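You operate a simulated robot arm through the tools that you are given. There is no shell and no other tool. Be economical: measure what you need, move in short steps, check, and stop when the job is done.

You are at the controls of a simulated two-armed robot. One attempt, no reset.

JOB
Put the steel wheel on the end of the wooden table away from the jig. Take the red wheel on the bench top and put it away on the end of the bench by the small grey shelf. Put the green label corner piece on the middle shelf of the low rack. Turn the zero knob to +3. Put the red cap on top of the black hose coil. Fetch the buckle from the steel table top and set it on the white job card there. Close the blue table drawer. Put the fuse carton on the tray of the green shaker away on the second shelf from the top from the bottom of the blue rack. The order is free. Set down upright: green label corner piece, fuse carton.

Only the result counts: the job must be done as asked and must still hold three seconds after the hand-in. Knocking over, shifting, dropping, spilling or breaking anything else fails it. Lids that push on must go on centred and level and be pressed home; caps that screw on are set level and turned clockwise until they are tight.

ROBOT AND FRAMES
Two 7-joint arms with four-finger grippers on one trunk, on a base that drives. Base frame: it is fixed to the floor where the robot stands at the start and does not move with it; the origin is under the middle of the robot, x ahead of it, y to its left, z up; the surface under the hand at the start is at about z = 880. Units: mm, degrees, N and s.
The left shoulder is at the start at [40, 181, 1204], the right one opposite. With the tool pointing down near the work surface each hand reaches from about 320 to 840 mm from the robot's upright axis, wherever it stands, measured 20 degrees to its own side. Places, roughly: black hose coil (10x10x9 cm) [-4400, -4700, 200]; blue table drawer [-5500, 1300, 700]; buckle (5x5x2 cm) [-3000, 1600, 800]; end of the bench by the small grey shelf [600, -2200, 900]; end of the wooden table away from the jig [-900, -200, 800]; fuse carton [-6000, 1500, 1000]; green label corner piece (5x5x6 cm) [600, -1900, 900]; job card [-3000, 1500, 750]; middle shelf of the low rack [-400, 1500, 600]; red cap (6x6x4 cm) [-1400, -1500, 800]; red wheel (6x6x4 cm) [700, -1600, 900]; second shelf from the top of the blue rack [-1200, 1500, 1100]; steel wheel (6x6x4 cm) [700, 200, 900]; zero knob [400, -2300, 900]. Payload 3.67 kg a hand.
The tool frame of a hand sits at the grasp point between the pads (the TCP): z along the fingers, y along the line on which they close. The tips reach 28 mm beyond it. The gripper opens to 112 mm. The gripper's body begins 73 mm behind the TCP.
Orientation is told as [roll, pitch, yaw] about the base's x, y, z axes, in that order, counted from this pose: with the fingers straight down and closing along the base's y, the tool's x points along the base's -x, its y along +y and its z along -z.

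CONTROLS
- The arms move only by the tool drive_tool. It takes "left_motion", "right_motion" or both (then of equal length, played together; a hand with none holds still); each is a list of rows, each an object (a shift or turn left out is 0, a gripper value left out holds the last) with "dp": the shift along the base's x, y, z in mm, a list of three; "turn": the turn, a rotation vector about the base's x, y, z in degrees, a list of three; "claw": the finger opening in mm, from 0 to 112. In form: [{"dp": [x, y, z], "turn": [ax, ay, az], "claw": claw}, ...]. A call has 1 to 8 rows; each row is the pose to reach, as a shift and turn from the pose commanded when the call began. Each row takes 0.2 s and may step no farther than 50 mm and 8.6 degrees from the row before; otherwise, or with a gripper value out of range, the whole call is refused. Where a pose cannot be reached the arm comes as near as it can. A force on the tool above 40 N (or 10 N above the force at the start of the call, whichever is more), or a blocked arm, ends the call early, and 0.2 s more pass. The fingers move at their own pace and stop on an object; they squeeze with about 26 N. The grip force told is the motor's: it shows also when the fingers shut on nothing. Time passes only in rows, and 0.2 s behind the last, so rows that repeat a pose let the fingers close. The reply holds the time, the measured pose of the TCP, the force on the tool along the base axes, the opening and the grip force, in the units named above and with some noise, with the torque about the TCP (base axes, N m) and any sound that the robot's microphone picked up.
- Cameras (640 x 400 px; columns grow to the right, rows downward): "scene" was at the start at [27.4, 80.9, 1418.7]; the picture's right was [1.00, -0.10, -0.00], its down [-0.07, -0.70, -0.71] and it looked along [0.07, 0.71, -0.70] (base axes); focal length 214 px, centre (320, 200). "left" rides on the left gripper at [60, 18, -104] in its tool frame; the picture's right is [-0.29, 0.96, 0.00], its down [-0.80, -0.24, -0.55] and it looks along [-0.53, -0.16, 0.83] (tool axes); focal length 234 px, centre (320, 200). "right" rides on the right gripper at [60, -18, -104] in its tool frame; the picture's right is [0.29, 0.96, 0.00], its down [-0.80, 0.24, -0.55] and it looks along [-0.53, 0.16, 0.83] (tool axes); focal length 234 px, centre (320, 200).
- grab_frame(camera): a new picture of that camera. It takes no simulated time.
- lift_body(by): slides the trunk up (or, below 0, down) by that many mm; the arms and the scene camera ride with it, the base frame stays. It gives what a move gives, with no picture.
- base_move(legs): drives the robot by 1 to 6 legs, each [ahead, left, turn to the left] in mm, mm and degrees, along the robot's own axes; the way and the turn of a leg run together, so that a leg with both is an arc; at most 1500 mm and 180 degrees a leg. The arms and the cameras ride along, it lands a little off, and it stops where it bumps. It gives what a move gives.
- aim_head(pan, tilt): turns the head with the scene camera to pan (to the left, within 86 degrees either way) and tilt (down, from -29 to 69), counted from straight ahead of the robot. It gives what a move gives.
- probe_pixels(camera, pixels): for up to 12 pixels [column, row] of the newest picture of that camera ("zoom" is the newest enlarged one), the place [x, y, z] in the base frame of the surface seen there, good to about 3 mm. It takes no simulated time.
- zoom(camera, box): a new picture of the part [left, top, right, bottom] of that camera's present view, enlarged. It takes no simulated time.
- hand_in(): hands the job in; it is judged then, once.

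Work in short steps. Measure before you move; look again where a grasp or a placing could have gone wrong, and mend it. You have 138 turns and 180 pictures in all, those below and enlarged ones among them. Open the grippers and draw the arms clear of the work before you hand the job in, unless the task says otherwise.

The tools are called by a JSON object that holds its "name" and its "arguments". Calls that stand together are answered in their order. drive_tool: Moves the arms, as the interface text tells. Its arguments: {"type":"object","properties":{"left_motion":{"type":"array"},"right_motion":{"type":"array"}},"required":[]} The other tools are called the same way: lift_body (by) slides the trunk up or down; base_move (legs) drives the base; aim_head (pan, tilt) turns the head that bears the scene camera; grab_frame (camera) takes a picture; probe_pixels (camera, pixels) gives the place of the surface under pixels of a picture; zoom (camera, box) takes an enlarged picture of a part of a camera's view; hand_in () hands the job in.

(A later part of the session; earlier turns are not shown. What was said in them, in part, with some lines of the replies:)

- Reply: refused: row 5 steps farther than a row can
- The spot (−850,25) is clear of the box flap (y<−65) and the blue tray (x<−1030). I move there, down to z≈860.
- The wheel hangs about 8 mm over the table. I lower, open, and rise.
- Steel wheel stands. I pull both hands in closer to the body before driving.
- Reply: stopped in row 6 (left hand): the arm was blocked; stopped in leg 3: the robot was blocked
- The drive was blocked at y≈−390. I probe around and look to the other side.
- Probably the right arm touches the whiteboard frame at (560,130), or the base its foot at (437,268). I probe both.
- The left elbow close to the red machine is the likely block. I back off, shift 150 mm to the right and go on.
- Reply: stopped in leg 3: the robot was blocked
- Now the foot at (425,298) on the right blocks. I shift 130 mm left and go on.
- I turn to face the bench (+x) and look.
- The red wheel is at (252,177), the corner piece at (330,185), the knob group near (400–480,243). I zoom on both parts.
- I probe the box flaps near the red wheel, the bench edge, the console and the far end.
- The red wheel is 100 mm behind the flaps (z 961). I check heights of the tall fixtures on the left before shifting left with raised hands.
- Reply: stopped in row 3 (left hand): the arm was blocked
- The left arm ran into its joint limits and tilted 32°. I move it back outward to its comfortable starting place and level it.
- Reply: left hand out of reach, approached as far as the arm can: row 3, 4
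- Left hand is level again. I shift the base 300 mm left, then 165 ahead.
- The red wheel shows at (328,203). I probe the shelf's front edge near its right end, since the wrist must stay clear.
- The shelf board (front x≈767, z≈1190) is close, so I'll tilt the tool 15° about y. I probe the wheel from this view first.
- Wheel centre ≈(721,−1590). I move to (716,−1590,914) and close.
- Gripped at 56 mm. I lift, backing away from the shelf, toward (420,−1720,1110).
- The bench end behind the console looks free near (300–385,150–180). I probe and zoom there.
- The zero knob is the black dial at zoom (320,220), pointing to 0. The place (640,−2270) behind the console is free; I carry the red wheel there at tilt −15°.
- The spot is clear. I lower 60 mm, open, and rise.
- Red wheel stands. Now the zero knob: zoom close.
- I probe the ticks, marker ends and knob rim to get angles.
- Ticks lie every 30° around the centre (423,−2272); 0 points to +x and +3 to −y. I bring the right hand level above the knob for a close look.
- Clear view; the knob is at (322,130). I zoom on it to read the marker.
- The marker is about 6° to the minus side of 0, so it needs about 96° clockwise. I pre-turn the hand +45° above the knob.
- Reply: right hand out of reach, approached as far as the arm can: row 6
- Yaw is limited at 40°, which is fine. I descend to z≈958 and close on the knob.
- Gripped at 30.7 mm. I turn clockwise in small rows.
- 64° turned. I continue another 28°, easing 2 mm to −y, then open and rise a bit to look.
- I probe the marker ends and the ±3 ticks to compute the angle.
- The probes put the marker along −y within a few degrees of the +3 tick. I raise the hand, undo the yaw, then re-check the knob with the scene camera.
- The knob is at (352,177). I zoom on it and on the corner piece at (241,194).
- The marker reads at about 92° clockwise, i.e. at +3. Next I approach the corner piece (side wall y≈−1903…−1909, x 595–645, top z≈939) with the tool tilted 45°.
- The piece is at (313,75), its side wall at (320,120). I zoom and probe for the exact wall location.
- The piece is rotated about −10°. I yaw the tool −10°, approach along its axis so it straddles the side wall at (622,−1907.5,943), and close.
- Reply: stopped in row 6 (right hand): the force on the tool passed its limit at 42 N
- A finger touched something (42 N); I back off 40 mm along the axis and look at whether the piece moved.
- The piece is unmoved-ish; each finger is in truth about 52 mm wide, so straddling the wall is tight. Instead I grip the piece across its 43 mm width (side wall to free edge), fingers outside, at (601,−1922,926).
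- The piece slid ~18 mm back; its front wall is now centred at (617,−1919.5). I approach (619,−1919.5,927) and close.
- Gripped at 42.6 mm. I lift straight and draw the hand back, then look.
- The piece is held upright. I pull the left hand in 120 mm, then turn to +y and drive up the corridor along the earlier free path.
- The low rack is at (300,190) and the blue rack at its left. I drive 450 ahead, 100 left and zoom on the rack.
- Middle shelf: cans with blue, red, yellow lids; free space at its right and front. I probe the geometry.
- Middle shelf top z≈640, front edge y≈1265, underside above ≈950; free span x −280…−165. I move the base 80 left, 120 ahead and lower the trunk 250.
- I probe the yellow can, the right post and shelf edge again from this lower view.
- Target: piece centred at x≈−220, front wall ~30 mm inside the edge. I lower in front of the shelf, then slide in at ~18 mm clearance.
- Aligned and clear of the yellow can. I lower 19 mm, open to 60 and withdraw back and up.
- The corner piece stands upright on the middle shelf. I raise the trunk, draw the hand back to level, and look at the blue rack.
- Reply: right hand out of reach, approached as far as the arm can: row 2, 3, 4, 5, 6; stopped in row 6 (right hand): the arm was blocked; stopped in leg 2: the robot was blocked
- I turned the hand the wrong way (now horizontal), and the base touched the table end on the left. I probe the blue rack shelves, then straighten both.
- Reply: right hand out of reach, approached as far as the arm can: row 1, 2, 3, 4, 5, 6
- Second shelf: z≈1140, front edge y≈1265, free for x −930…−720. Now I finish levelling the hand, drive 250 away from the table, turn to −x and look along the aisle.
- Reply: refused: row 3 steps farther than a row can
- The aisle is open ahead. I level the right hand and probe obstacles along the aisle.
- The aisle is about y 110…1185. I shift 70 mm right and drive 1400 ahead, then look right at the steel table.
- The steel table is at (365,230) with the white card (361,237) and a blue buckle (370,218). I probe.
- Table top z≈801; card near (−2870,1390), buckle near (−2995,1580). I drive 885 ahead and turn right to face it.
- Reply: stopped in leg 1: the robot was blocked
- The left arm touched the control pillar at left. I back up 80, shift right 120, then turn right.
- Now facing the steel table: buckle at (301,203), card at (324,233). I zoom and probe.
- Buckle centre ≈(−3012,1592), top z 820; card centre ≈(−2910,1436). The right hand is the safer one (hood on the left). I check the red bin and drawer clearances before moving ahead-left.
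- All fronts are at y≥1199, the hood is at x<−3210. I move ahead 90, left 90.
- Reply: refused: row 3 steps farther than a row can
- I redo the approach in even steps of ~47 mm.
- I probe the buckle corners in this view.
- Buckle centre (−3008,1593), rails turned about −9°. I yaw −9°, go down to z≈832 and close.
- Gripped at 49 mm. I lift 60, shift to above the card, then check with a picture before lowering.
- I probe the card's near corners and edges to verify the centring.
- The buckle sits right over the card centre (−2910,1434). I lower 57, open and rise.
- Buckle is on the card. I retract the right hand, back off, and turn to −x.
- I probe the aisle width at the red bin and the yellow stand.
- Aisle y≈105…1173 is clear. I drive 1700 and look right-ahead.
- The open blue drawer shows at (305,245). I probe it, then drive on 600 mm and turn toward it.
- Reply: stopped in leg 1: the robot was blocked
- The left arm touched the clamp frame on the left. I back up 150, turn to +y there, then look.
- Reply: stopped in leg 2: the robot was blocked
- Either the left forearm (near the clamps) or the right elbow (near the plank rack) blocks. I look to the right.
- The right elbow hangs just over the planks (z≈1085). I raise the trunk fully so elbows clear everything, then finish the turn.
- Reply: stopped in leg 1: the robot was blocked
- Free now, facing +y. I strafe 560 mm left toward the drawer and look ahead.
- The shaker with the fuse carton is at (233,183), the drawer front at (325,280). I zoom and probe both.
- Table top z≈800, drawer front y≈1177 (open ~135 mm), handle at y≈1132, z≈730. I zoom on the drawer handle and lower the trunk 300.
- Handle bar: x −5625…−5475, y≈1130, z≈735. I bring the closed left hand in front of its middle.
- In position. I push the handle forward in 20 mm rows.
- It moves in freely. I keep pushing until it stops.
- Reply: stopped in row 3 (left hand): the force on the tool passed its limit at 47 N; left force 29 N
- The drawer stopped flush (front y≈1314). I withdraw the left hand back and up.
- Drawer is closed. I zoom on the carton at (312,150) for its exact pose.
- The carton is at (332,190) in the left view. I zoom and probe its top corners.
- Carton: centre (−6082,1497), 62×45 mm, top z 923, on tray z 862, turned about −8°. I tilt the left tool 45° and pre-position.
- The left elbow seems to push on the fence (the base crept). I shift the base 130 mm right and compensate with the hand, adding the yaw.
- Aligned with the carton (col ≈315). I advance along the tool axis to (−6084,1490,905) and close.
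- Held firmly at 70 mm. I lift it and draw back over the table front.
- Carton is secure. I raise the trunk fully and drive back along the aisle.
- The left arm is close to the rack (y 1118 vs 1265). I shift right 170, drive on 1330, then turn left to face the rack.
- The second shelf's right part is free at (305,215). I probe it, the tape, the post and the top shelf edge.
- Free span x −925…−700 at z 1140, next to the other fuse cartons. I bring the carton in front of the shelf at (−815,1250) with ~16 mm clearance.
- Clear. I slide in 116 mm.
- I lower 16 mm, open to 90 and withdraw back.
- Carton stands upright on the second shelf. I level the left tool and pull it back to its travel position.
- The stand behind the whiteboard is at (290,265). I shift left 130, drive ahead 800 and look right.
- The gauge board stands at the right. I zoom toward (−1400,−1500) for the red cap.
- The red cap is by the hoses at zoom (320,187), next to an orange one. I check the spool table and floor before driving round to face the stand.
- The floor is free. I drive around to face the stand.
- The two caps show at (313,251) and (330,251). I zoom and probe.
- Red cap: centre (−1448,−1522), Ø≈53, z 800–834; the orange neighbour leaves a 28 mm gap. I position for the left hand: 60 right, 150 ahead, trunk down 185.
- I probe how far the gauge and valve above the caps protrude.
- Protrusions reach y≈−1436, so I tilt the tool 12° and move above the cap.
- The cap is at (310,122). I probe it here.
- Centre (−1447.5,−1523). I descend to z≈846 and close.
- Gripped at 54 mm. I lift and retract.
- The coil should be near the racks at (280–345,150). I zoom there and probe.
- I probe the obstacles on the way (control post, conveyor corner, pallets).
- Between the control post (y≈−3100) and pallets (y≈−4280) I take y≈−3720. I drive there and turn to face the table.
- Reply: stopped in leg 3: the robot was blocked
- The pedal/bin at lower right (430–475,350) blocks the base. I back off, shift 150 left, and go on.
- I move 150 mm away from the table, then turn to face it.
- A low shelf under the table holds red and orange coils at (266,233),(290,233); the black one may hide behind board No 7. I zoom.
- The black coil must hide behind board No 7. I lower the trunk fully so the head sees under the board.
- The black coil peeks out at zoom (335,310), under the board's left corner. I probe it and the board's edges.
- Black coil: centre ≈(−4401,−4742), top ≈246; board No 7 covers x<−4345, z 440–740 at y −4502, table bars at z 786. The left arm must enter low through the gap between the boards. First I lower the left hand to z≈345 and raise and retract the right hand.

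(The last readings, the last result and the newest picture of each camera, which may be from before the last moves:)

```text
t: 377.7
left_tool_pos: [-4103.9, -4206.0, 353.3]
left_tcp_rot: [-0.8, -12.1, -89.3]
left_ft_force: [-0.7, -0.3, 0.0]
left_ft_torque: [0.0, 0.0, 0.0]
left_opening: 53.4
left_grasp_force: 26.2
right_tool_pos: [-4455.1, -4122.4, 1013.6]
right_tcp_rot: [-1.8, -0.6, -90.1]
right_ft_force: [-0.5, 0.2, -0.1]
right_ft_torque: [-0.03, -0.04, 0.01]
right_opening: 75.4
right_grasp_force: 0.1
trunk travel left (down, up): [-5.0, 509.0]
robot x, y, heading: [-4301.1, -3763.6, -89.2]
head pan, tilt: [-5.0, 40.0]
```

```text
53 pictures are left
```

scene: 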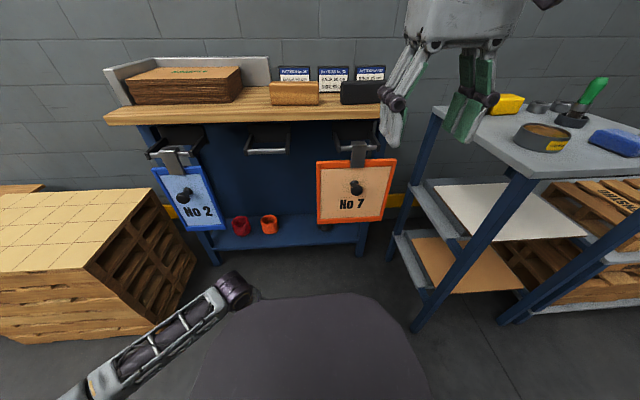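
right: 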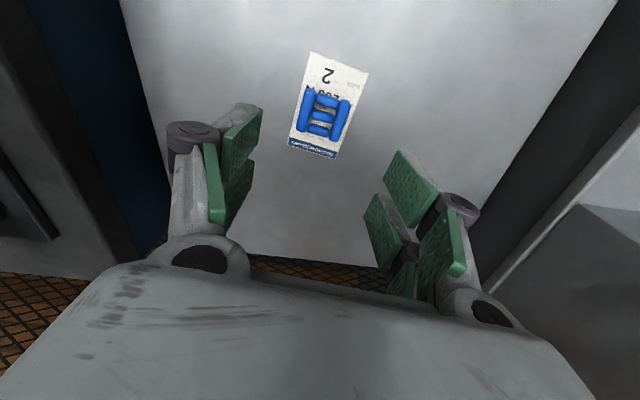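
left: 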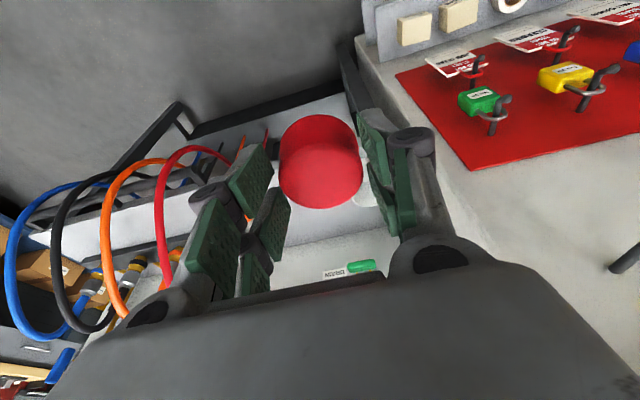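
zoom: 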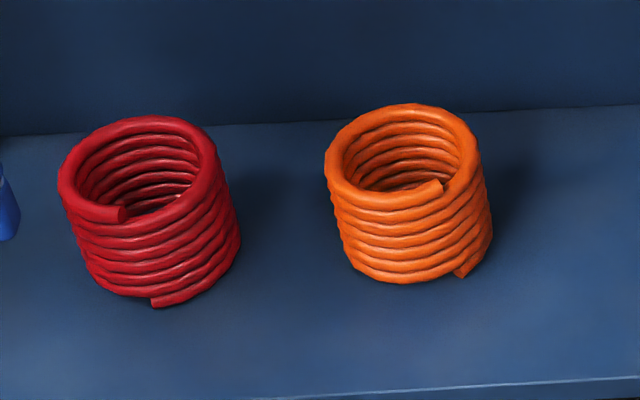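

The coils are open helices (hole ≈66 mm, cap 54 mm), so I will set the cap over the ring's near side rather than the hole. Now I drive in: 355 ahead, 30 right.

{"name": "base_move", "arguments": {"legs": [[355, -30, -0.8]]}}

{"name": "drive_tool", "arguments": {"left_motion": [{"dp": [-35, -5, 0], "turn": [0, 0, -3]}, {"dp": [-70, -20, 0], "turn": [0, 0, -6]}, {"dp": [-105, -40, 0], "turn": [0, 0, -9]}, {"dp": [-140, -60, 0], "turn": [0, 0, -12]}]}}

{"name": "grab_frame", "arguments": {"camera": "left"}}

{"name": "grab_frame", "arguments": {"camera": "scene"}}

```text
t: 380.0
left_tool_pos: [-4140.0, -4566.0, 353.7]
left_tcp_rot: [-0.8, -12.0, -90.1]
left_ft_force: [0.4, -0.4, 0.1]
left_ft_torque: [0.03, 0.02, -0.01]
left_opening: 53.5
left_grasp_force: 26.3
right_tool_pos: [-4488.8, -4477.3, 1013.7]
right_tcp_rot: [-1.7, -0.6, -90.8]
right_ft_force: [0.0, 0.1, 0.7]
right_ft_torque: [0.04, -0.03, 0.02]
right_opening: 74.9
right_grasp_force: 0.1
trunk travel left (down, up): [-5.0, 509.0]
robot x, y, heading: [-4326.1, -4119.7, -90.2]
head pan, tilt: [-5.0, 40.0]
```

```text
t: 381.0
left_tool_pos: [-4281.2, -4626.7, 354.2]
left_tcp_rot: [-0.7, -12.0, -102.1]
left_ft_force: [-0.8, -0.4, -0.2]
left_ft_torque: [0.0, -0.02, 0.02]
left_opening: 53.2
left_grasp_force: 25.9
right_tool_pos: [-4489.4, -4476.3, 1013.3]
right_tcp_rot: [-1.6, -0.7, -90.8]
right_ft_force: [-0.3, 0.5, -0.3]
right_ft_torque: [0.0, -0.01, -0.02]
right_opening: 75.2
right_grasp_force: 0.0
trunk travel left (down, up): [-5.0, 509.0]
robot x, y, heading: [-4329.8, -4118.7, -90.3]
head pan, tilt: [-5.0, 40.0]
```

```text
52 pictures are left
```

left: 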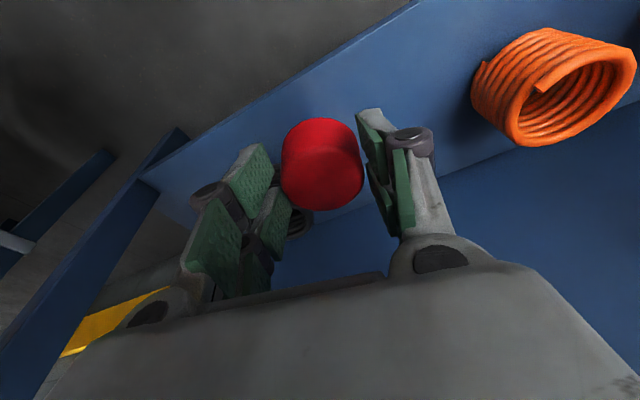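

```text
51 pictures are left
```

scene: 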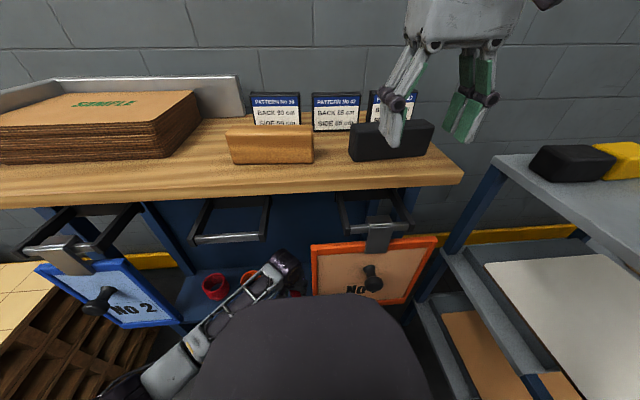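

The arm enters low as hoped. I probe the forearm and wrist positions against the board edge before going further right.

{"name": "probe_pixels", "arguments": {"camera": "scene", "pixels": [[287, 262], [295, 275], [275, 290], [250, 305], [225, 335], [200, 350], [262, 275], [245, 318], [314, 290], [60, 300], [155, 325]]}}

{"name": "probe_pixels", "arguments": {"camera": "left", "pixels": [[300, 216], [296, 232], [290, 238], [308, 225], [303, 236]]}}

```text
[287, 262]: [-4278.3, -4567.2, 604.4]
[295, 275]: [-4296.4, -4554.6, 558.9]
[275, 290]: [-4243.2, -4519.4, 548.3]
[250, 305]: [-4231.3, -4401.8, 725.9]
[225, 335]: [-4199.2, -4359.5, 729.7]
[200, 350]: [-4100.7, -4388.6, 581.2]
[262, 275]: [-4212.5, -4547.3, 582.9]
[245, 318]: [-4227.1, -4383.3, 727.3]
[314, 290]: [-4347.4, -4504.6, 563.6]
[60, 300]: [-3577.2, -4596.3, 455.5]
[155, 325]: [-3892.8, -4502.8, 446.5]
```

```text
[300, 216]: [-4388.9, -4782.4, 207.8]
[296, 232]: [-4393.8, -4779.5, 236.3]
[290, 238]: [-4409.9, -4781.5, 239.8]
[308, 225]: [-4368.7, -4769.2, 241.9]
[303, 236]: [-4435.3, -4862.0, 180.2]
```

The forearm would pass only ~10 mm from the board, so I shift the base 100 mm left first, then move the hand to above the ring's near side (−4383,−4710).

{"name": "base_move", "arguments": {"legs": [[0, 100, 0]]}}

{"name": "drive_tool", "arguments": {"left_motion": [{"dp": [-40, -10, 0], "turn": [0, 0, -3]}, {"dp": [-80, -24, 0], "turn": [0, 0, -6]}, {"dp": [-120, -40, 0], "turn": [0, 0, -9]}, {"dp": [-150, -54, 0], "turn": [0, 0, -12]}]}}

{"name": "grab_frame", "arguments": {"camera": "left"}}

{"name": "grab_frame", "arguments": {"camera": "scene"}}

```text
t: 382.2
left_tool_pos: [-4178.9, -4625.5, 354.6]
left_tcp_rot: [-0.9, -11.9, -102.1]
left_ft_force: [0.0, -0.4, 0.0]
left_ft_torque: [0.0, 0.03, 0.02]
left_opening: 53.1
left_grasp_force: 26.1
right_tool_pos: [-4388.0, -4476.3, 1013.8]
right_tcp_rot: [-1.6, -0.7, -90.8]
right_ft_force: [0.5, -0.4, 0.6]
right_ft_torque: [0.0, 0.08, 0.01]
right_opening: 75.0
right_grasp_force: 0.1
trunk travel left (down, up): [-5.0, 509.0]
robot x, y, heading: [-4226.2, -4119.6, -90.0]
head pan, tilt: [-5.0, 40.0]
```

```text
t: 383.2
left_tool_pos: [-4309.0, -4688.2, 348.4]
left_tcp_rot: [0.5, -11.7, -113.6]
left_ft_force: [-0.1, 0.3, -0.9]
left_ft_torque: [0.0, -0.01, 0.01]
left_opening: 53.1
left_grasp_force: 25.8
right_tool_pos: [-4388.0, -4477.2, 1013.0]
right_tcp_rot: [-1.6, -0.7, -90.8]
right_ft_force: [1.4, -0.1, -0.6]
right_ft_torque: [0.03, -0.04, -0.01]
right_opening: 74.9
right_grasp_force: 0.1
trunk travel left (down, up): [-5.0, 509.0]
robot x, y, heading: [-4228.2, -4118.2, -89.9]
head pan, tilt: [-5.0, 40.0]
```

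```text
50 pictures are left
```

left: 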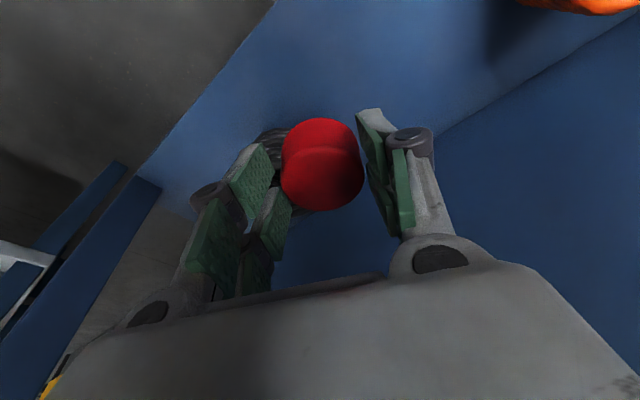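

```text
49 pictures are left
```

scene: 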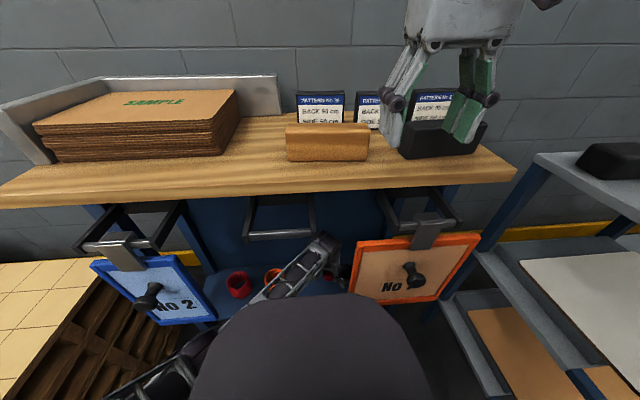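

The hand lags 20 mm behind the command, so some link may be touching. I look down-left at the elbow and zoom on the wrist area.

{"name": "zoom", "arguments": {"camera": "scene", "box": [220, 190, 400, 310]}}

{"name": "aim_head", "arguments": {"pan": 35, "tilt": 60}}

{"name": "grab_frame", "arguments": {"camera": "scene"}}

```text
3.33 times, centred on (310, 250) of scene
```

zoom: 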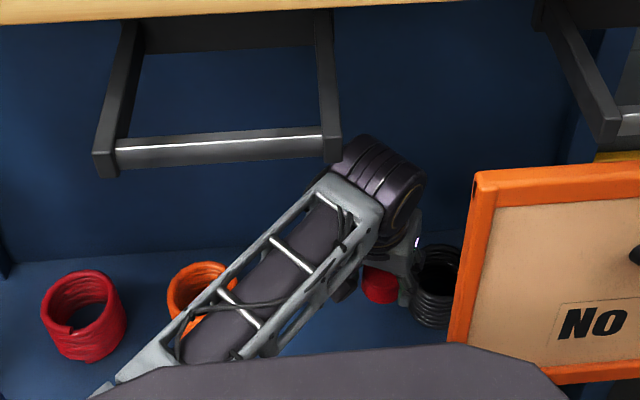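

```text
t: 384.3
left_tool_pos: [-4312.4, -4688.9, 351.6]
left_tcp_rot: [0.5, -11.8, -113.8]
left_ft_force: [-0.6, -0.1, -0.3]
left_ft_torque: [0.01, -0.01, 0.0]
left_opening: 53.3
left_grasp_force: 26.0
right_tool_pos: [-4387.6, -4476.3, 1013.4]
right_tcp_rot: [-1.6, -0.7, -90.8]
right_ft_force: [0.0, 0.5, 0.2]
right_ft_torque: [-0.01, -0.01, 0.02]
right_opening: 75.2
right_grasp_force: 0.1
trunk travel left (down, up): [-5.0, 509.0]
robot x, y, heading: [-4228.7, -4122.1, -90.1]
head pan, tilt: [35.0, 60.0]
```

```text
47 pictures are left
```

scene: 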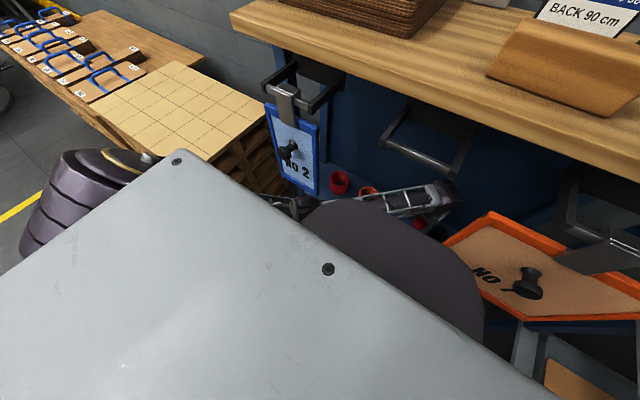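

The forearm seems to press on the robot's own base cover. I back the base 65 mm and then bring the hand over the target.

{"name": "base_move", "arguments": {"legs": [[-65, 0, 0]]}}

{"name": "drive_tool", "arguments": {"left_motion": [{"dp": [-10, -35, -5], "turn": [0, 0, 2]}, {"dp": [-25, -65, -10], "turn": [0, 0, 4]}, {"dp": [-42, -88, -15], "turn": [0, 0, 4]}, {"dp": [-54, -94, -25], "turn": [0, 0, 4]}]}}

{"name": "aim_head", "arguments": {"pan": -5, "tilt": 40}}

{"name": "zoom", "arguments": {"camera": "scene", "box": [270, 200, 390, 290]}}

{"name": "grab_frame", "arguments": {"camera": "left"}}

```text
t: 385.3
left_tool_pos: [-4313.6, -4624.9, 352.1]
left_tcp_rot: [0.5, -12.1, -113.8]
left_ft_force: [0.6, 0.1, 0.4]
left_ft_torque: [-0.02, 0.04, 0.01]
left_opening: 53.1
left_grasp_force: 25.9
right_tool_pos: [-4388.1, -4410.4, 1013.9]
right_tcp_rot: [-1.5, -0.7, -90.8]
right_ft_force: [0.5, 0.1, 0.7]
right_ft_torque: [0.0, 0.03, 0.0]
right_opening: 75.2
right_grasp_force: 0.0
trunk travel left (down, up): [-5.0, 509.0]
robot x, y, heading: [-4225.2, -4058.0, -90.2]
head pan, tilt: [35.0, 60.0]
```

```text
t: 386.5
left_tool_pos: [-4313.1, -4717.9, 328.3]
left_tcp_rot: [2.2, -11.7, -108.4]
left_ft_force: [0.3, 0.6, -0.5]
left_ft_torque: [0.02, 0.0, 0.03]
left_opening: 53.0
left_grasp_force: 26.3
left hand out of reach, approached as far as the arm can: row 3, 4
right_tool_pos: [-4387.7, -4412.1, 1014.6]
right_tcp_rot: [-1.6, -0.6, -90.8]
right_ft_force: [0.0, -0.2, -0.7]
right_ft_torque: [-0.01, 0.03, -0.03]
right_opening: 74.8
right_grasp_force: 0.1
trunk travel left (down, up): [-5.0, 509.0]
robot x, y, heading: [-4231.4, -4056.0, -90.2]
head pan, tilt: [35.0, 60.0]
stopped in row 4 (left hand): the arm was blocked; the commanded pose is now the measured one
```

```text
t: 387.5
left_tool_pos: [-4315.0, -4718.8, 328.2]
left_tcp_rot: [2.2, -11.7, -108.4]
left_ft_force: [-0.3, 0.4, 0.4]
left_ft_torque: [-0.03, 0.01, -0.01]
left_opening: 53.1
left_grasp_force: 26.1
right_tool_pos: [-4387.8, -4412.4, 1014.8]
right_tcp_rot: [-1.6, -0.7, -90.8]
right_ft_force: [0.7, -0.7, -0.4]
right_ft_torque: [-0.01, 0.0, 0.03]
right_opening: 75.0
right_grasp_force: 0.1
trunk travel left (down, up): [-5.0, 509.0]
robot x, y, heading: [-4226.3, -4057.0, -90.3]
head pan, tilt: [-5.0, 40.0]
```

```text
4.44 times, centred on (330, 245) of scene
```

zoom: 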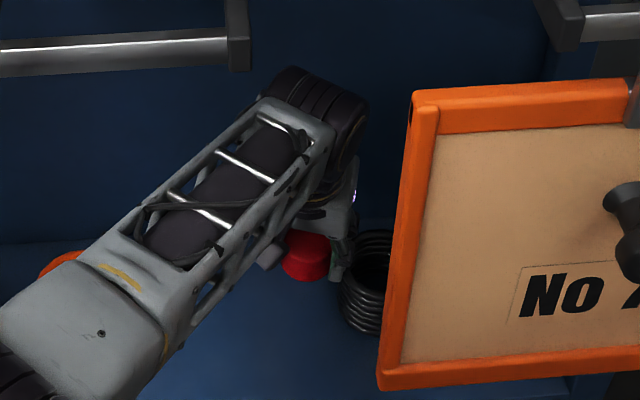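

```text
45 pictures are left
```

left: 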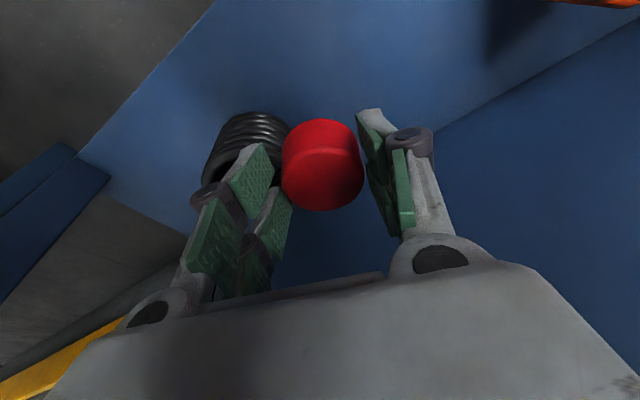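

The arm is at its inward limit, so I carry it sideways with the base instead. First I probe the coil rim in both newest views, then shift the base 70 mm right.

{"name": "probe_pixels", "arguments": {"camera": "zoom", "pixels": [[375, 236], [352, 260], [343, 285], [352, 310], [368, 325], [365, 290], [375, 270], [388, 240]]}}

{"name": "probe_pixels", "arguments": {"camera": "left", "pixels": [[218, 165], [226, 155], [240, 147], [255, 120], [282, 135], [215, 150], [262, 145], [210, 175]]}}

{"name": "base_move", "arguments": {"legs": [[0, -70, 0]]}}

{"name": "zoom", "arguments": {"camera": "scene", "box": [270, 200, 390, 290]}}

{"name": "grab_frame", "arguments": {"camera": "left"}}

```text
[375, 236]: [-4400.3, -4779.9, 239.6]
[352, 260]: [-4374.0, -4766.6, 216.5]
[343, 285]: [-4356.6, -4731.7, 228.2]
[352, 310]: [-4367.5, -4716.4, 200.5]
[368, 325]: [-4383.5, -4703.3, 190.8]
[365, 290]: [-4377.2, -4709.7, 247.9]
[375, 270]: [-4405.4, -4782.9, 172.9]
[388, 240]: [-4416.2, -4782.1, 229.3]
```

```text
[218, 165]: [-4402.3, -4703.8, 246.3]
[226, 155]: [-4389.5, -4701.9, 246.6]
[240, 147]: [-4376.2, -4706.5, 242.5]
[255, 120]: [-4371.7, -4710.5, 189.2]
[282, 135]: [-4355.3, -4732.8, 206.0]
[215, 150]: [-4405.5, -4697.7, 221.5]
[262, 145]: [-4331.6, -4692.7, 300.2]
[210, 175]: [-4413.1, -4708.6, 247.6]
```

```text
t: 388.6
left_tool_pos: [-4385.1, -4716.5, 328.0]
left_tcp_rot: [2.2, -11.5, -108.5]
left_ft_force: [-1.3, 1.0, -0.5]
left_ft_torque: [-0.02, -0.02, 0.05]
left_opening: 53.0
left_grasp_force: 26.2
right_tool_pos: [-4460.0, -4411.0, 1014.6]
right_tcp_rot: [-1.6, -0.9, -90.8]
right_ft_force: [-0.7, -0.4, 0.0]
right_ft_torque: [0.03, -0.07, -0.01]
right_opening: 75.1
right_grasp_force: 0.0
trunk travel left (down, up): [-5.0, 509.0]
robot x, y, heading: [-4296.7, -4057.1, -90.0]
head pan, tilt: [-5.0, 40.0]
```

```text
4.44 times, centred on (330, 245) of scene
```

zoom: 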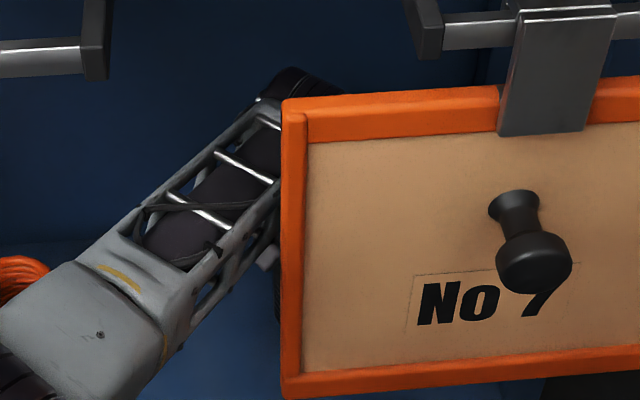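

```text
43 pictures are left
```

left: 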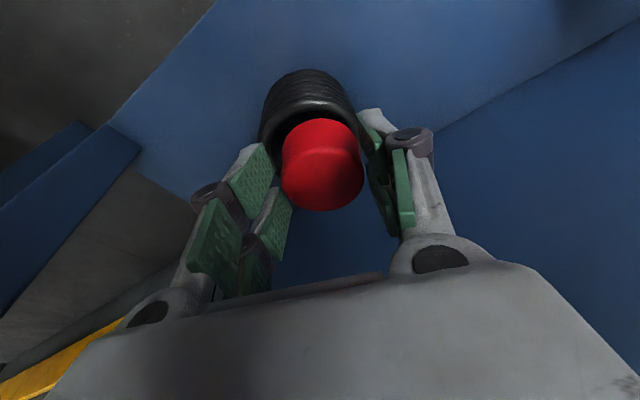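

The cap now hovers over the coil; ring ridge radius ≈38 around (−4400,−4741), top z≈247. I nudge (+5,+8) so the cap's centre lies over the ring's near side, lower to contact and open.

{"name": "drive_tool", "arguments": {"left_motion": [{"dp": [3, 5, -8]}, {"dp": [5, 8, -20]}, {"dp": [5, 8, -28]}, {"dp": [5, 8, -32]}, {"dp": [5, 8, -34]}]}}

{"name": "zoom", "arguments": {"camera": "left", "box": [230, 50, 430, 230]}}

```text
t: 389.8
left_tool_pos: [-4349.8, -4719.9, 294.4]
left_tcp_rot: [3.5, -11.8, -107.2]
left_ft_force: [-1.6, 0.9, 23.7]
left_ft_torque: [-0.51, 0.32, -0.09]
left_opening: 53.2
left_grasp_force: 26.3
left hand out of reach, approached as far as the arm can: row 5
right_tool_pos: [-4458.1, -4408.9, 1015.0]
right_tcp_rot: [-1.6, -0.9, -90.8]
right_ft_force: [0.1, 1.0, -1.1]
right_ft_torque: [-0.01, -0.03, 0.02]
right_opening: 75.0
right_grasp_force: 0.1
trunk travel left (down, up): [-5.0, 509.0]
robot x, y, heading: [-4296.3, -4056.4, -90.1]
head pan, tilt: [-5.0, 40.0]
```

```text
2.22 times, centred on (330, 140) of left
```

zoom: 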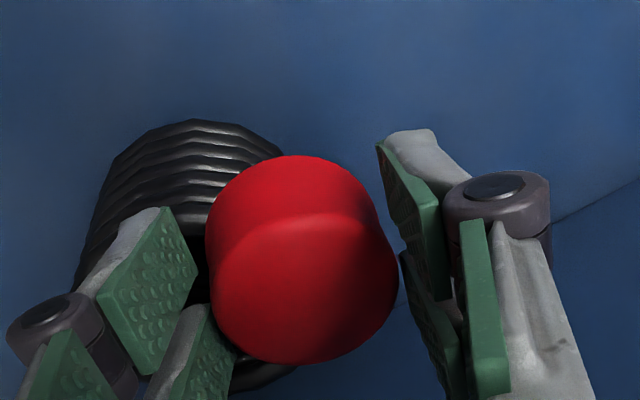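

The arm drifted 35 mm to the left as it lowered (inward limit), touching the coil's edge. I lift 22 mm, shift the base 34 mm right, and check.

{"name": "drive_tool", "arguments": {"left_motion": [{"dp": [0, 0, 12]}, {"dp": [0, 0, 25]}]}}

{"name": "base_move", "arguments": {"legs": [[0, -36, 0]]}}

{"name": "zoom", "arguments": {"camera": "left", "box": [230, 50, 430, 230]}}

{"name": "probe_pixels", "arguments": {"camera": "zoom", "pixels": [[120, 200], [180, 185], [240, 190], [100, 240], [200, 150], [150, 190]]}}

```text
t: 390.4
left_tool_pos: [-4374.7, -4712.6, 323.4]
left_tcp_rot: [2.5, -11.7, -108.4]
left_ft_force: [-0.4, 0.8, 0.2]
left_ft_torque: [0.02, -0.03, 0.0]
left_opening: 53.2
left_grasp_force: 26.7
right_tool_pos: [-4458.5, -4411.3, 1013.7]
right_tcp_rot: [-1.5, -0.8, -90.7]
right_ft_force: [-0.1, 0.7, -0.2]
right_ft_torque: [0.03, 0.0, -0.01]
right_opening: 75.0
right_grasp_force: 0.1
trunk travel left (down, up): [-5.0, 509.0]
robot x, y, heading: [-4300.4, -4053.2, -90.1]
head pan, tilt: [-5.0, 40.0]
```

```text
t: 391.2
left_tool_pos: [-4410.0, -4710.5, 320.5]
left_tcp_rot: [2.5, -11.4, -108.3]
left_ft_force: [-0.1, 0.1, -0.1]
left_ft_torque: [0.01, -0.03, -0.01]
left_opening: 53.0
left_grasp_force: 26.0
right_tool_pos: [-4496.7, -4412.3, 1013.7]
right_tcp_rot: [-1.4, -0.7, -90.9]
right_ft_force: [-0.5, -0.2, 0.1]
right_ft_torque: [0.0, -0.09, 0.02]
right_opening: 75.1
right_grasp_force: 0.0
trunk travel left (down, up): [-5.0, 509.0]
robot x, y, heading: [-4331.7, -4056.5, -90.1]
head pan, tilt: [-5.0, 40.0]
```

```text
2.22 times, centred on (330, 140) of left
```

zoom: 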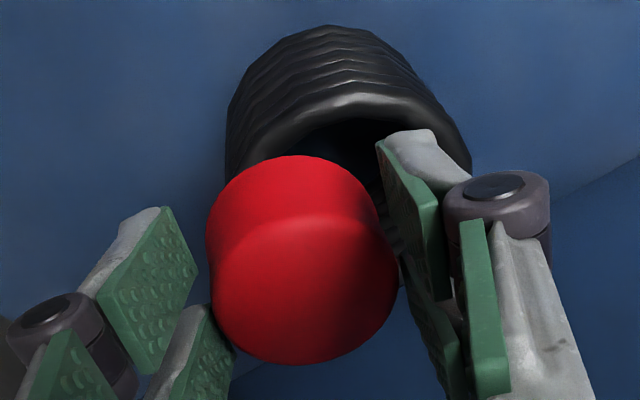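

```text
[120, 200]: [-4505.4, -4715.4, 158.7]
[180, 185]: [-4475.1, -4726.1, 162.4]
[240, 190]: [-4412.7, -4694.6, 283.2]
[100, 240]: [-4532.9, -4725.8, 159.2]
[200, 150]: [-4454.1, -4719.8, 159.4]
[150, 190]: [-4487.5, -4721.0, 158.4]
```

Now there is lateral margin. I probe the coil rim again and move to just above contact at about (−4382,−4709).

{"name": "probe_pixels", "arguments": {"camera": "zoom", "pixels": [[345, 98], [290, 115], [255, 150], [400, 105], [445, 140], [235, 170], [350, 30]]}}

{"name": "drive_tool", "arguments": {"left_motion": [{"dp": [15, 0, 0]}, {"dp": [33, 1, -6]}, {"dp": [33, 1, -16]}]}}

{"name": "zoom", "arguments": {"camera": "left", "box": [230, 50, 430, 230]}}

```text
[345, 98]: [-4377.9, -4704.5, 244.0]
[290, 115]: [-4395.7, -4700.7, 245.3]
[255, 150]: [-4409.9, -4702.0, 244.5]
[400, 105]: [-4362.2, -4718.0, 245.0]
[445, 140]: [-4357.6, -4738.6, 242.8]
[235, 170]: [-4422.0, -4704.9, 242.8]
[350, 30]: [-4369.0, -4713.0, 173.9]
```

```text
t: 392.2
left_tool_pos: [-4392.5, -4725.3, 330.4]
left_tcp_rot: [2.3, -13.1, -108.7]
left_ft_force: [0.2, 0.6, 0.1]
left_ft_torque: [0.01, 0.01, 0.01]
left_opening: 53.1
left_grasp_force: 25.7
right_tool_pos: [-4495.5, -4412.2, 1012.7]
right_tcp_rot: [-1.6, -0.7, -90.9]
right_ft_force: [0.0, -0.5, 0.5]
right_ft_torque: [0.05, -0.02, 0.03]
right_opening: 74.8
right_grasp_force: 0.1
trunk travel left (down, up): [-5.0, 509.0]
robot x, y, heading: [-4330.1, -4056.1, -90.1]
head pan, tilt: [-5.0, 40.0]
stopped in row 3 (left hand): the arm was blocked; the commanded pose is now the measured one
```

```text
2.22 times, centred on (330, 140) of left
```

zoom: 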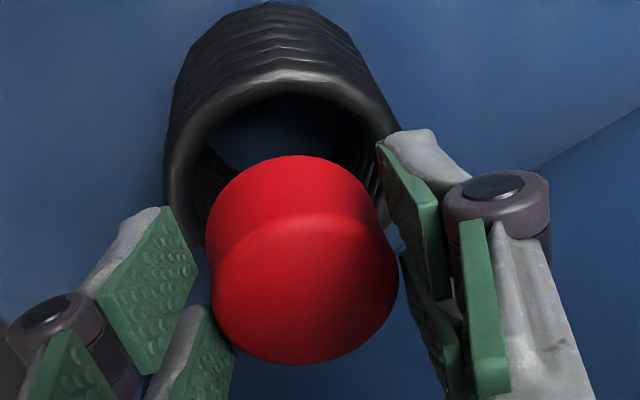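

The forearm is likely resting on the robot's own base cover when lowering. I back the base 75 mm and extend the hand forward again, to just above the ring.

{"name": "base_move", "arguments": {"legs": [[-75, 0, 0]]}}

{"name": "drive_tool", "arguments": {"left_motion": [{"dp": [4, -20, 0], "turn": [0, 0, 2]}, {"dp": [8, -42, 0], "turn": [0, 0, 4]}, {"dp": [11, -60, -10], "turn": [0, 0, 4]}, {"dp": [11, -60, -24], "turn": [0, 0, 4]}]}}

{"name": "zoom", "arguments": {"camera": "left", "box": [230, 50, 430, 230]}}

```text
t: 393.3
left_tool_pos: [-4394.9, -4649.8, 333.9]
left_tcp_rot: [2.1, -13.6, -108.8]
left_ft_force: [0.1, 0.8, 0.8]
left_ft_torque: [0.0, -0.05, 0.05]
left_opening: 53.0
left_grasp_force: 26.3
right_tool_pos: [-4494.4, -4334.3, 1015.2]
right_tcp_rot: [-1.6, -0.8, -90.9]
right_ft_force: [0.0, 0.6, 0.1]
right_ft_torque: [-0.04, -0.01, 0.01]
right_opening: 74.9
right_grasp_force: 0.1
trunk travel left (down, up): [-5.0, 509.0]
robot x, y, heading: [-4330.8, -3978.5, -89.9]
head pan, tilt: [-5.0, 40.0]
```

```text
t: 394.3
left_tool_pos: [-4374.4, -4681.2, 332.9]
left_tcp_rot: [2.0, -13.5, -104.8]
left_ft_force: [-0.1, -0.1, 0.1]
left_ft_torque: [0.01, -0.02, -0.02]
left_opening: 53.1
left_grasp_force: 26.1
left hand out of reach, approached as far as the arm can: row 2, 3, 4
right_tool_pos: [-4496.4, -4335.4, 1013.7]
right_tcp_rot: [-1.6, -0.7, -90.9]
right_ft_force: [0.2, -0.3, 0.5]
right_ft_torque: [0.0, 0.0, -0.01]
right_opening: 74.9
right_grasp_force: 0.1
trunk travel left (down, up): [-5.0, 509.0]
robot x, y, heading: [-4336.0, -3979.5, -90.3]
head pan, tilt: [-5.0, 40.0]
```

```text
2.22 times, centred on (330, 140) of left
```

zoom: 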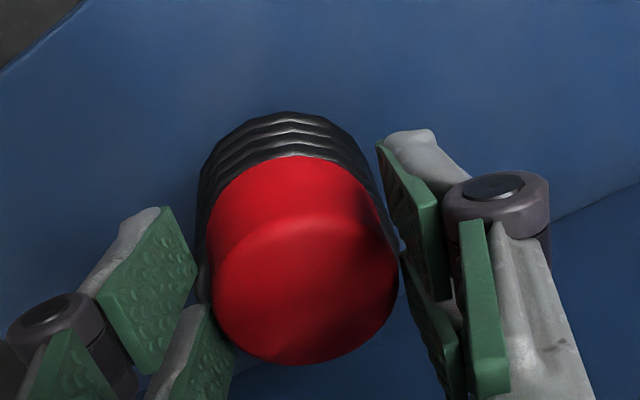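

The reach ends at ~700 mm ahead, so I go back to the earlier base distance, where z 294 was reachable, with a smaller lateral offset: pull the hand in 73, base ahead 72, then lower.

{"name": "drive_tool", "arguments": {"left_motion": [{"dp": [2, 37, 8]}, {"dp": [4, 73, 15]}]}}

{"name": "base_move", "arguments": {"legs": [[72, 0, 0]]}}

{"name": "drive_tool", "arguments": {"left_motion": [{"dp": [0, 0, -12]}, {"dp": [0, 0, -22]}, {"dp": [0, 0, -28]}]}}

{"name": "zoom", "arguments": {"camera": "left", "box": [230, 50, 430, 230]}}

```text
t: 395.1
left_tool_pos: [-4352.0, -4684.9, 432.7]
left_tcp_rot: [5.5, -20.8, -105.1]
left_ft_force: [-0.5, -0.4, 0.0]
left_ft_torque: [0.01, -0.01, -0.01]
left_opening: 53.2
left_grasp_force: 26.1
right_tool_pos: [-4495.5, -4336.7, 1014.2]
right_tcp_rot: [-1.7, -0.8, -91.0]
right_ft_force: [-0.7, -0.4, -0.5]
right_ft_torque: [0.02, 0.01, 0.0]
right_opening: 75.2
right_grasp_force: 0.0
trunk travel left (down, up): [-5.0, 509.0]
robot x, y, heading: [-4336.5, -3983.8, -90.4]
head pan, tilt: [-5.0, 40.0]
stopped in row 2 (left hand): the arm was blocked; the commanded pose is now the measured one
```

```text
t: 396.1
left_tool_pos: [-4352.7, -4756.5, 432.1]
left_tcp_rot: [5.4, -20.8, -105.1]
left_ft_force: [0.2, -0.3, -0.7]
left_ft_torque: [0.01, 0.0, 0.03]
left_opening: 53.2
left_grasp_force: 26.0
right_tool_pos: [-4494.9, -4409.6, 1013.3]
right_tcp_rot: [-1.6, -0.5, -90.9]
right_ft_force: [0.5, -1.5, -0.8]
right_ft_torque: [0.04, -0.01, 0.02]
right_opening: 75.3
right_grasp_force: 0.1
trunk travel left (down, up): [-5.0, 509.0]
robot x, y, heading: [-4333.8, -4051.4, -90.4]
head pan, tilt: [-5.0, 40.0]
```

```text
t: 396.9
left_tool_pos: [-4344.7, -4760.5, 407.5]
left_tcp_rot: [6.1, -21.1, -105.0]
left_ft_force: [0.5, -0.1, -0.5]
left_ft_torque: [0.01, 0.0, 0.02]
left_opening: 52.9
left_grasp_force: 26.2
right_tool_pos: [-4494.4, -4408.2, 1013.0]
right_tcp_rot: [-1.6, -0.7, -90.9]
right_ft_force: [0.1, 0.1, 0.3]
right_ft_torque: [-0.02, 0.07, 0.0]
right_opening: 74.8
right_grasp_force: 0.1
trunk travel left (down, up): [-5.0, 509.0]
robot x, y, heading: [-4336.7, -4051.6, -90.0]
head pan, tilt: [-5.0, 40.0]
```

```text
2.22 times, centred on (330, 140) of left
5 turns are left
```

zoom: 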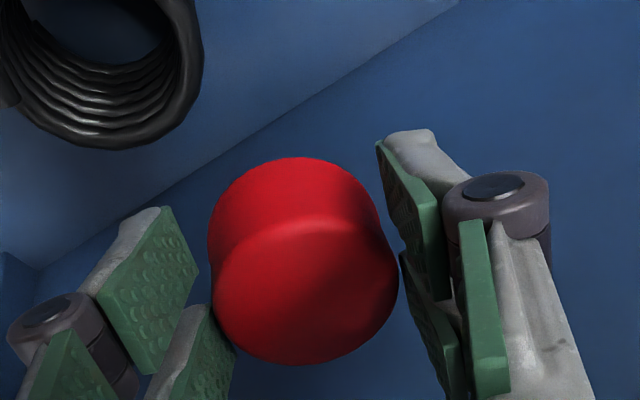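

Only a few turns are left: the forearm is catching at board No 7, so I re-approach at an angle. I move left and back, re-level the hand, rotate the base 20° right, drive in through the gap, and swing the hand over the coil.

{"name": "base_move", "arguments": {"legs": [[0, 100, 0], [-260, 0, 0], [0, 100, 0]]}}

{"name": "drive_tool", "arguments": {"left_motion": [{"dp": [25, 17, -15], "turn": [2.4, 0.7, 0]}, {"dp": [50, 34, -30], "turn": [4.8, 1.5, 0]}, {"dp": [75, 51, -46], "turn": [7.2, 2.2, 0]}, {"dp": [99, 69, -60], "turn": [9.7, 3, 0]}]}}

{"name": "base_move", "arguments": {"legs": [[0, 0, -20], [288, 105, 0]]}}

{"name": "drive_tool", "arguments": {"left_motion": [{"dp": [-28, 5, 0]}, {"dp": [-56, 10, 0]}, {"dp": [-84, 15, -3]}]}}

{"name": "grab_frame", "arguments": {"camera": "left"}}

{"name": "grab_frame", "arguments": {"camera": "scene"}}

```text
t: 400.3
left_tool_pos: [-4146.5, -4503.2, 410.8]
left_tcp_rot: [5.8, -21.3, -104.8]
left_ft_force: [0.4, 0.1, 1.1]
left_ft_torque: [-0.04, 0.03, -0.02]
left_opening: 52.8
left_grasp_force: 25.8
right_tool_pos: [-4293.2, -4149.8, 1013.3]
right_tcp_rot: [-1.7, -0.6, -90.9]
right_ft_force: [0.5, -0.4, -0.8]
right_ft_torque: [-0.01, 0.05, 0.04]
right_opening: 75.2
right_grasp_force: 0.0
trunk travel left (down, up): [-5.0, 509.0]
robot x, y, heading: [-4133.1, -3791.4, -89.8]
head pan, tilt: [-5.0, 40.0]
```

```text
t: 401.3
left_tool_pos: [-4049.3, -4431.5, 349.3]
left_tcp_rot: [0.2, -12.6, -103.5]
left_ft_force: [0.5, 0.1, -0.3]
left_ft_torque: [0.02, 0.0, -0.02]
left_opening: 52.9
left_grasp_force: 25.9
right_tool_pos: [-4293.4, -4150.8, 1013.9]
right_tcp_rot: [-1.7, -0.7, -90.9]
right_ft_force: [1.1, -0.5, -0.3]
right_ft_torque: [0.0, -0.02, -0.02]
right_opening: 75.0
right_grasp_force: 0.2
trunk travel left (down, up): [-5.0, 509.0]
robot x, y, heading: [-4134.1, -3794.0, -90.0]
head pan, tilt: [-5.0, 40.0]
```

```text
t: 404.5
left_tool_pos: [-4270.3, -4728.3, 349.0]
left_tcp_rot: [0.3, -12.4, -123.3]
left_ft_force: [0.4, 0.2, -1.3]
left_ft_torque: [0.0, 0.0, -0.03]
left_opening: 52.8
left_grasp_force: 26.4
right_tool_pos: [-4403.9, -4380.0, 1012.8]
right_tcp_rot: [-1.6, -0.5, -110.6]
right_ft_force: [-0.5, 0.0, -0.2]
right_ft_torque: [0.09, -0.01, 0.0]
right_opening: 75.1
right_grasp_force: 0.1
trunk travel left (down, up): [-5.0, 509.0]
robot x, y, heading: [-4135.3, -4098.9, -109.9]
head pan, tilt: [-5.0, 40.0]
```

```text
t: 405.5
left_tool_pos: [-4300.6, -4738.8, 327.5]
left_tcp_rot: [4.1, -11.4, -121.6]
left_ft_force: [-0.9, -0.6, -0.5]
left_ft_torque: [0.01, -0.01, 0.02]
left_opening: 52.9
left_grasp_force: 25.9
right_tool_pos: [-4404.0, -4377.5, 1013.4]
right_tcp_rot: [-1.6, -0.7, -110.5]
right_ft_force: [0.9, -0.6, -0.1]
right_ft_torque: [0.02, 0.0, -0.03]
right_opening: 74.9
right_grasp_force: 0.0
trunk travel left (down, up): [-5.0, 509.0]
robot x, y, heading: [-4133.1, -4098.3, -110.1]
head pan, tilt: [-5.0, 40.0]
stopped in row 3 (left hand): the arm was blocked; the commanded pose is now the measured one
```

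```text
37 pictures are left
```

left: 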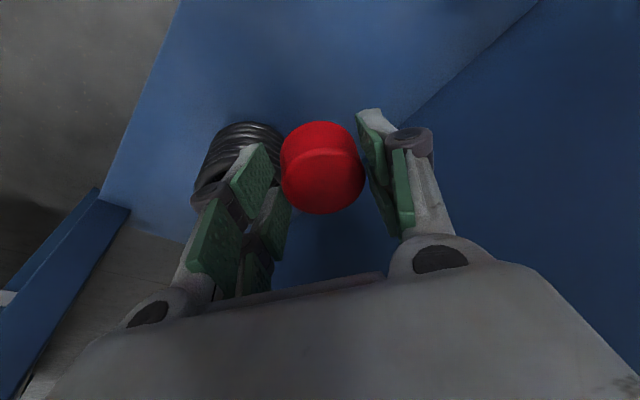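

```text
36 pictures are left
4 turns are left
```

scene: 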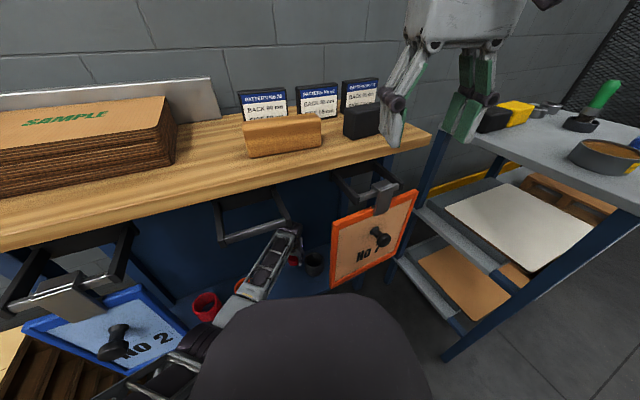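

The board is undisturbed. The needed shift (−82,+29) equals 87 mm to the robot's right, so I carry the cap there with the base and then lower 26 mm.

{"name": "base_move", "arguments": {"legs": [[0, -87, 0]]}}

{"name": "drive_tool", "arguments": {"left_motion": [{"dp": [0, 0, -9], "turn": [1, 2, 0]}, {"dp": [0, 0, -18], "turn": [1.5, 3, 0]}, {"dp": [0, 0, -27], "turn": [1.5, 3, 0]}]}}

{"name": "grab_frame", "arguments": {"camera": "left"}}

{"name": "zoom", "arguments": {"camera": "scene", "box": [240, 200, 360, 290]}}

```text
t: 406.6
left_tool_pos: [-4382.5, -4708.9, 327.9]
left_tcp_rot: [4.1, -11.5, -121.9]
left_ft_force: [0.3, 0.8, -1.0]
left_ft_torque: [0.02, -0.04, 0.02]
left_opening: 52.9
left_grasp_force: 25.6
right_tool_pos: [-4486.7, -4348.9, 1012.3]
right_tcp_rot: [-1.6, -0.6, -110.7]
right_ft_force: [-0.7, 0.3, 0.5]
right_ft_torque: [0.0, -0.06, 0.02]
right_opening: 75.0
right_grasp_force: 0.1
trunk travel left (down, up): [-5.0, 509.0]
robot x, y, heading: [-4214.9, -4069.8, -110.0]
head pan, tilt: [-5.0, 40.0]
```

```text
t: 407.4
left_tool_pos: [-4382.0, -4709.0, 300.9]
left_tcp_rot: [0.7, -11.7, -121.0]
left_ft_force: [-0.4, 0.1, -0.1]
left_ft_torque: [0.02, 0.02, 0.01]
left_opening: 52.9
left_grasp_force: 25.7
right_tool_pos: [-4486.3, -4348.1, 1012.9]
right_tcp_rot: [-1.6, -0.8, -110.6]
right_ft_force: [-0.5, 0.3, -0.4]
right_ft_torque: [-0.01, 0.0, -0.01]
right_opening: 75.1
right_grasp_force: 0.1
trunk travel left (down, up): [-5.0, 509.0]
robot x, y, heading: [-4214.3, -4067.5, -110.1]
head pan, tilt: [-5.0, 40.0]
```

```text
35 pictures are left
```

left: 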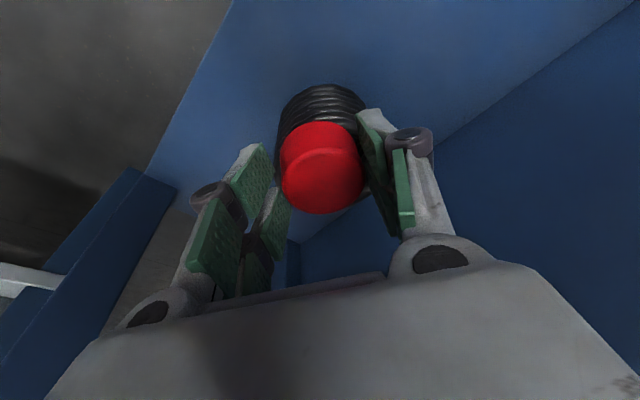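

```text
4.44 times, centred on (300, 245) of scene
3 turns are left
```

zoom: 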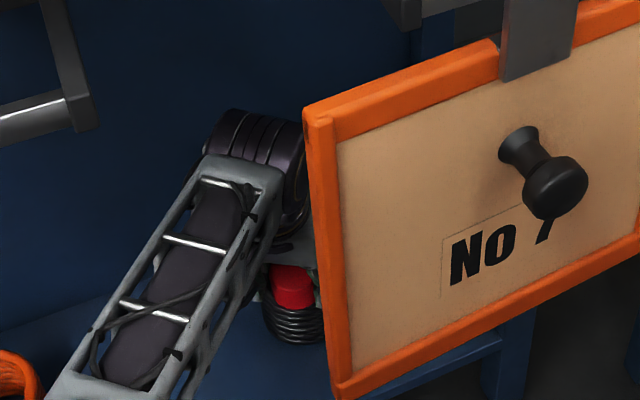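

The cap is level, 7 mm above the ring's near side. I lower to contact and open the fingers.

{"name": "drive_tool", "arguments": {"left_motion": [{"dp": [1, 1, -4]}, {"dp": [1, 1, -7]}, {"dp": [1, 1, -7]}, {"dp": [1, 1, -7], "claw": 62}, {"dp": [1, 1, -7], "claw": 76}, {"dp": [1, 1, -7], "claw": 76}]}}

{"name": "zoom", "arguments": {"camera": "left", "box": [230, 50, 430, 230]}}

{"name": "zoom", "arguments": {"camera": "scene", "box": [240, 200, 360, 290]}}

```text
t: 408.8
left_tool_pos: [-4380.0, -4710.5, 294.4]
left_tcp_rot: [0.7, -11.8, -120.9]
left_ft_force: [-0.6, -0.2, -0.5]
left_ft_torque: [0.02, 0.0, -0.02]
left_opening: 75.9
left_grasp_force: 0.1
right_tool_pos: [-4486.3, -4347.5, 1013.0]
right_tcp_rot: [-1.6, -0.7, -110.6]
right_ft_force: [0.1, -0.4, 0.3]
right_ft_torque: [0.0, 0.02, 0.0]
right_opening: 75.5
right_grasp_force: 0.0
trunk travel left (down, up): [-5.0, 509.0]
robot x, y, heading: [-4214.0, -4070.0, -110.0]
head pan, tilt: [-5.0, 40.0]
```

```text
2.22 times, centred on (330, 140) of left
```

zoom: 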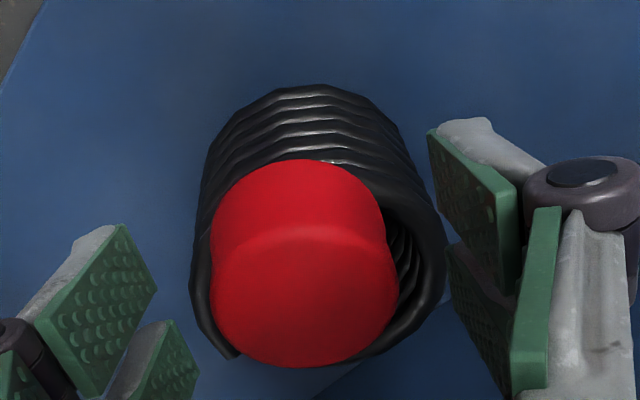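

```text
4.44 times, centred on (300, 245) of scene
2 turns are left
```

zoom: 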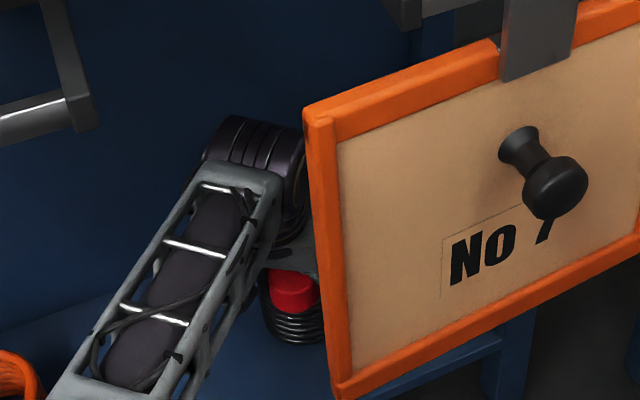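

The cap stays put on the coil with the fingers open. I lift clear above it, shift left away from board No 7, and back out.

{"name": "drive_tool", "arguments": {"left_motion": [{"dp": [0, 0, 15]}, {"dp": [0, 0, 32]}, {"dp": [0, 0, 46]}, {"dp": [10, -3, 50]}, {"dp": [22, -7, 52]}]}}

{"name": "base_move", "arguments": {"legs": [[0, 100, 0], [-288, -105, 0], [-150, 0, 0]]}}

{"name": "zoom", "arguments": {"camera": "scene", "box": [220, 120, 420, 260]}}

```text
t: 410.0
left_tool_pos: [-4359.5, -4713.8, 345.5]
left_tcp_rot: [0.5, -11.6, -121.2]
left_ft_force: [-0.3, 0.8, 0.4]
left_ft_torque: [-0.01, 0.0, -0.02]
left_opening: 76.1
left_grasp_force: 0.0
right_tool_pos: [-4485.4, -4348.0, 1013.7]
right_tcp_rot: [-1.7, -0.7, -110.7]
right_ft_force: [0.1, 0.3, 0.2]
right_ft_torque: [0.02, -0.01, 0.0]
right_opening: 75.0
right_grasp_force: 0.0
trunk travel left (down, up): [-5.0, 509.0]
robot x, y, heading: [-4213.2, -4067.6, -109.8]
head pan, tilt: [-5.0, 40.0]
```

```text
t: 413.9
left_tool_pos: [-4217.0, -4303.9, 347.5]
left_tcp_rot: [0.6, -11.7, -120.9]
left_ft_force: [-0.4, 0.2, 0.1]
left_ft_torque: [-0.01, -0.01, 0.02]
left_opening: 76.2
left_grasp_force: 0.2
right_tool_pos: [-4342.2, -3937.6, 1013.5]
right_tcp_rot: [-1.7, -0.9, -110.6]
right_ft_force: [-0.2, 0.4, 0.8]
right_ft_torque: [-0.05, 0.01, 0.02]
right_opening: 75.1
right_grasp_force: 0.1
trunk travel left (down, up): [-5.0, 509.0]
robot x, y, heading: [-4070.5, -3655.6, -110.0]
head pan, tilt: [-5.0, 40.0]
```

```text
2.86 times, centred on (320, 190) of scene
1 turns are left
```

zoom: 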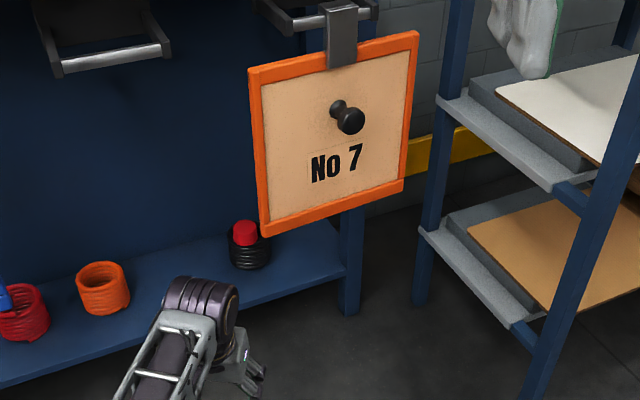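

The cap rests on the black coil, board No 7 still hangs straight, and both hands are clear and open. I hand in.

{"name": "hand_in", "arguments": {}}

```text
The job is handed in.
```

I finished all eight items and handed the job in; both grippers were open and clear of the work at the end.

- **Most certain:** the camera pictures showed these where they belong:
  - Both wheels, the buckle on the job card and the closed drawer.
  - The corner piece and the fuse carton, both standing upright.
- **Red cap:** it sits over the near side of the black hose coil, not its centre, because the hole looked wider than the cap. It stayed put when I released it and backed out.
- **Zero knob:** my measurements put it about 92° clockwise, so at +3 within a few degrees.
- **Bumps:** the robot was stopped by contact several times while driving. It touched the machine stand, a foot under the gauge board, the wooden table, the control pillar, the clamp frame near the shaker and the pedal bin. The left elbow also pressed on the fence. I saw nothing displaced in the pictures I took afterwards, but I did not go back to check each one.
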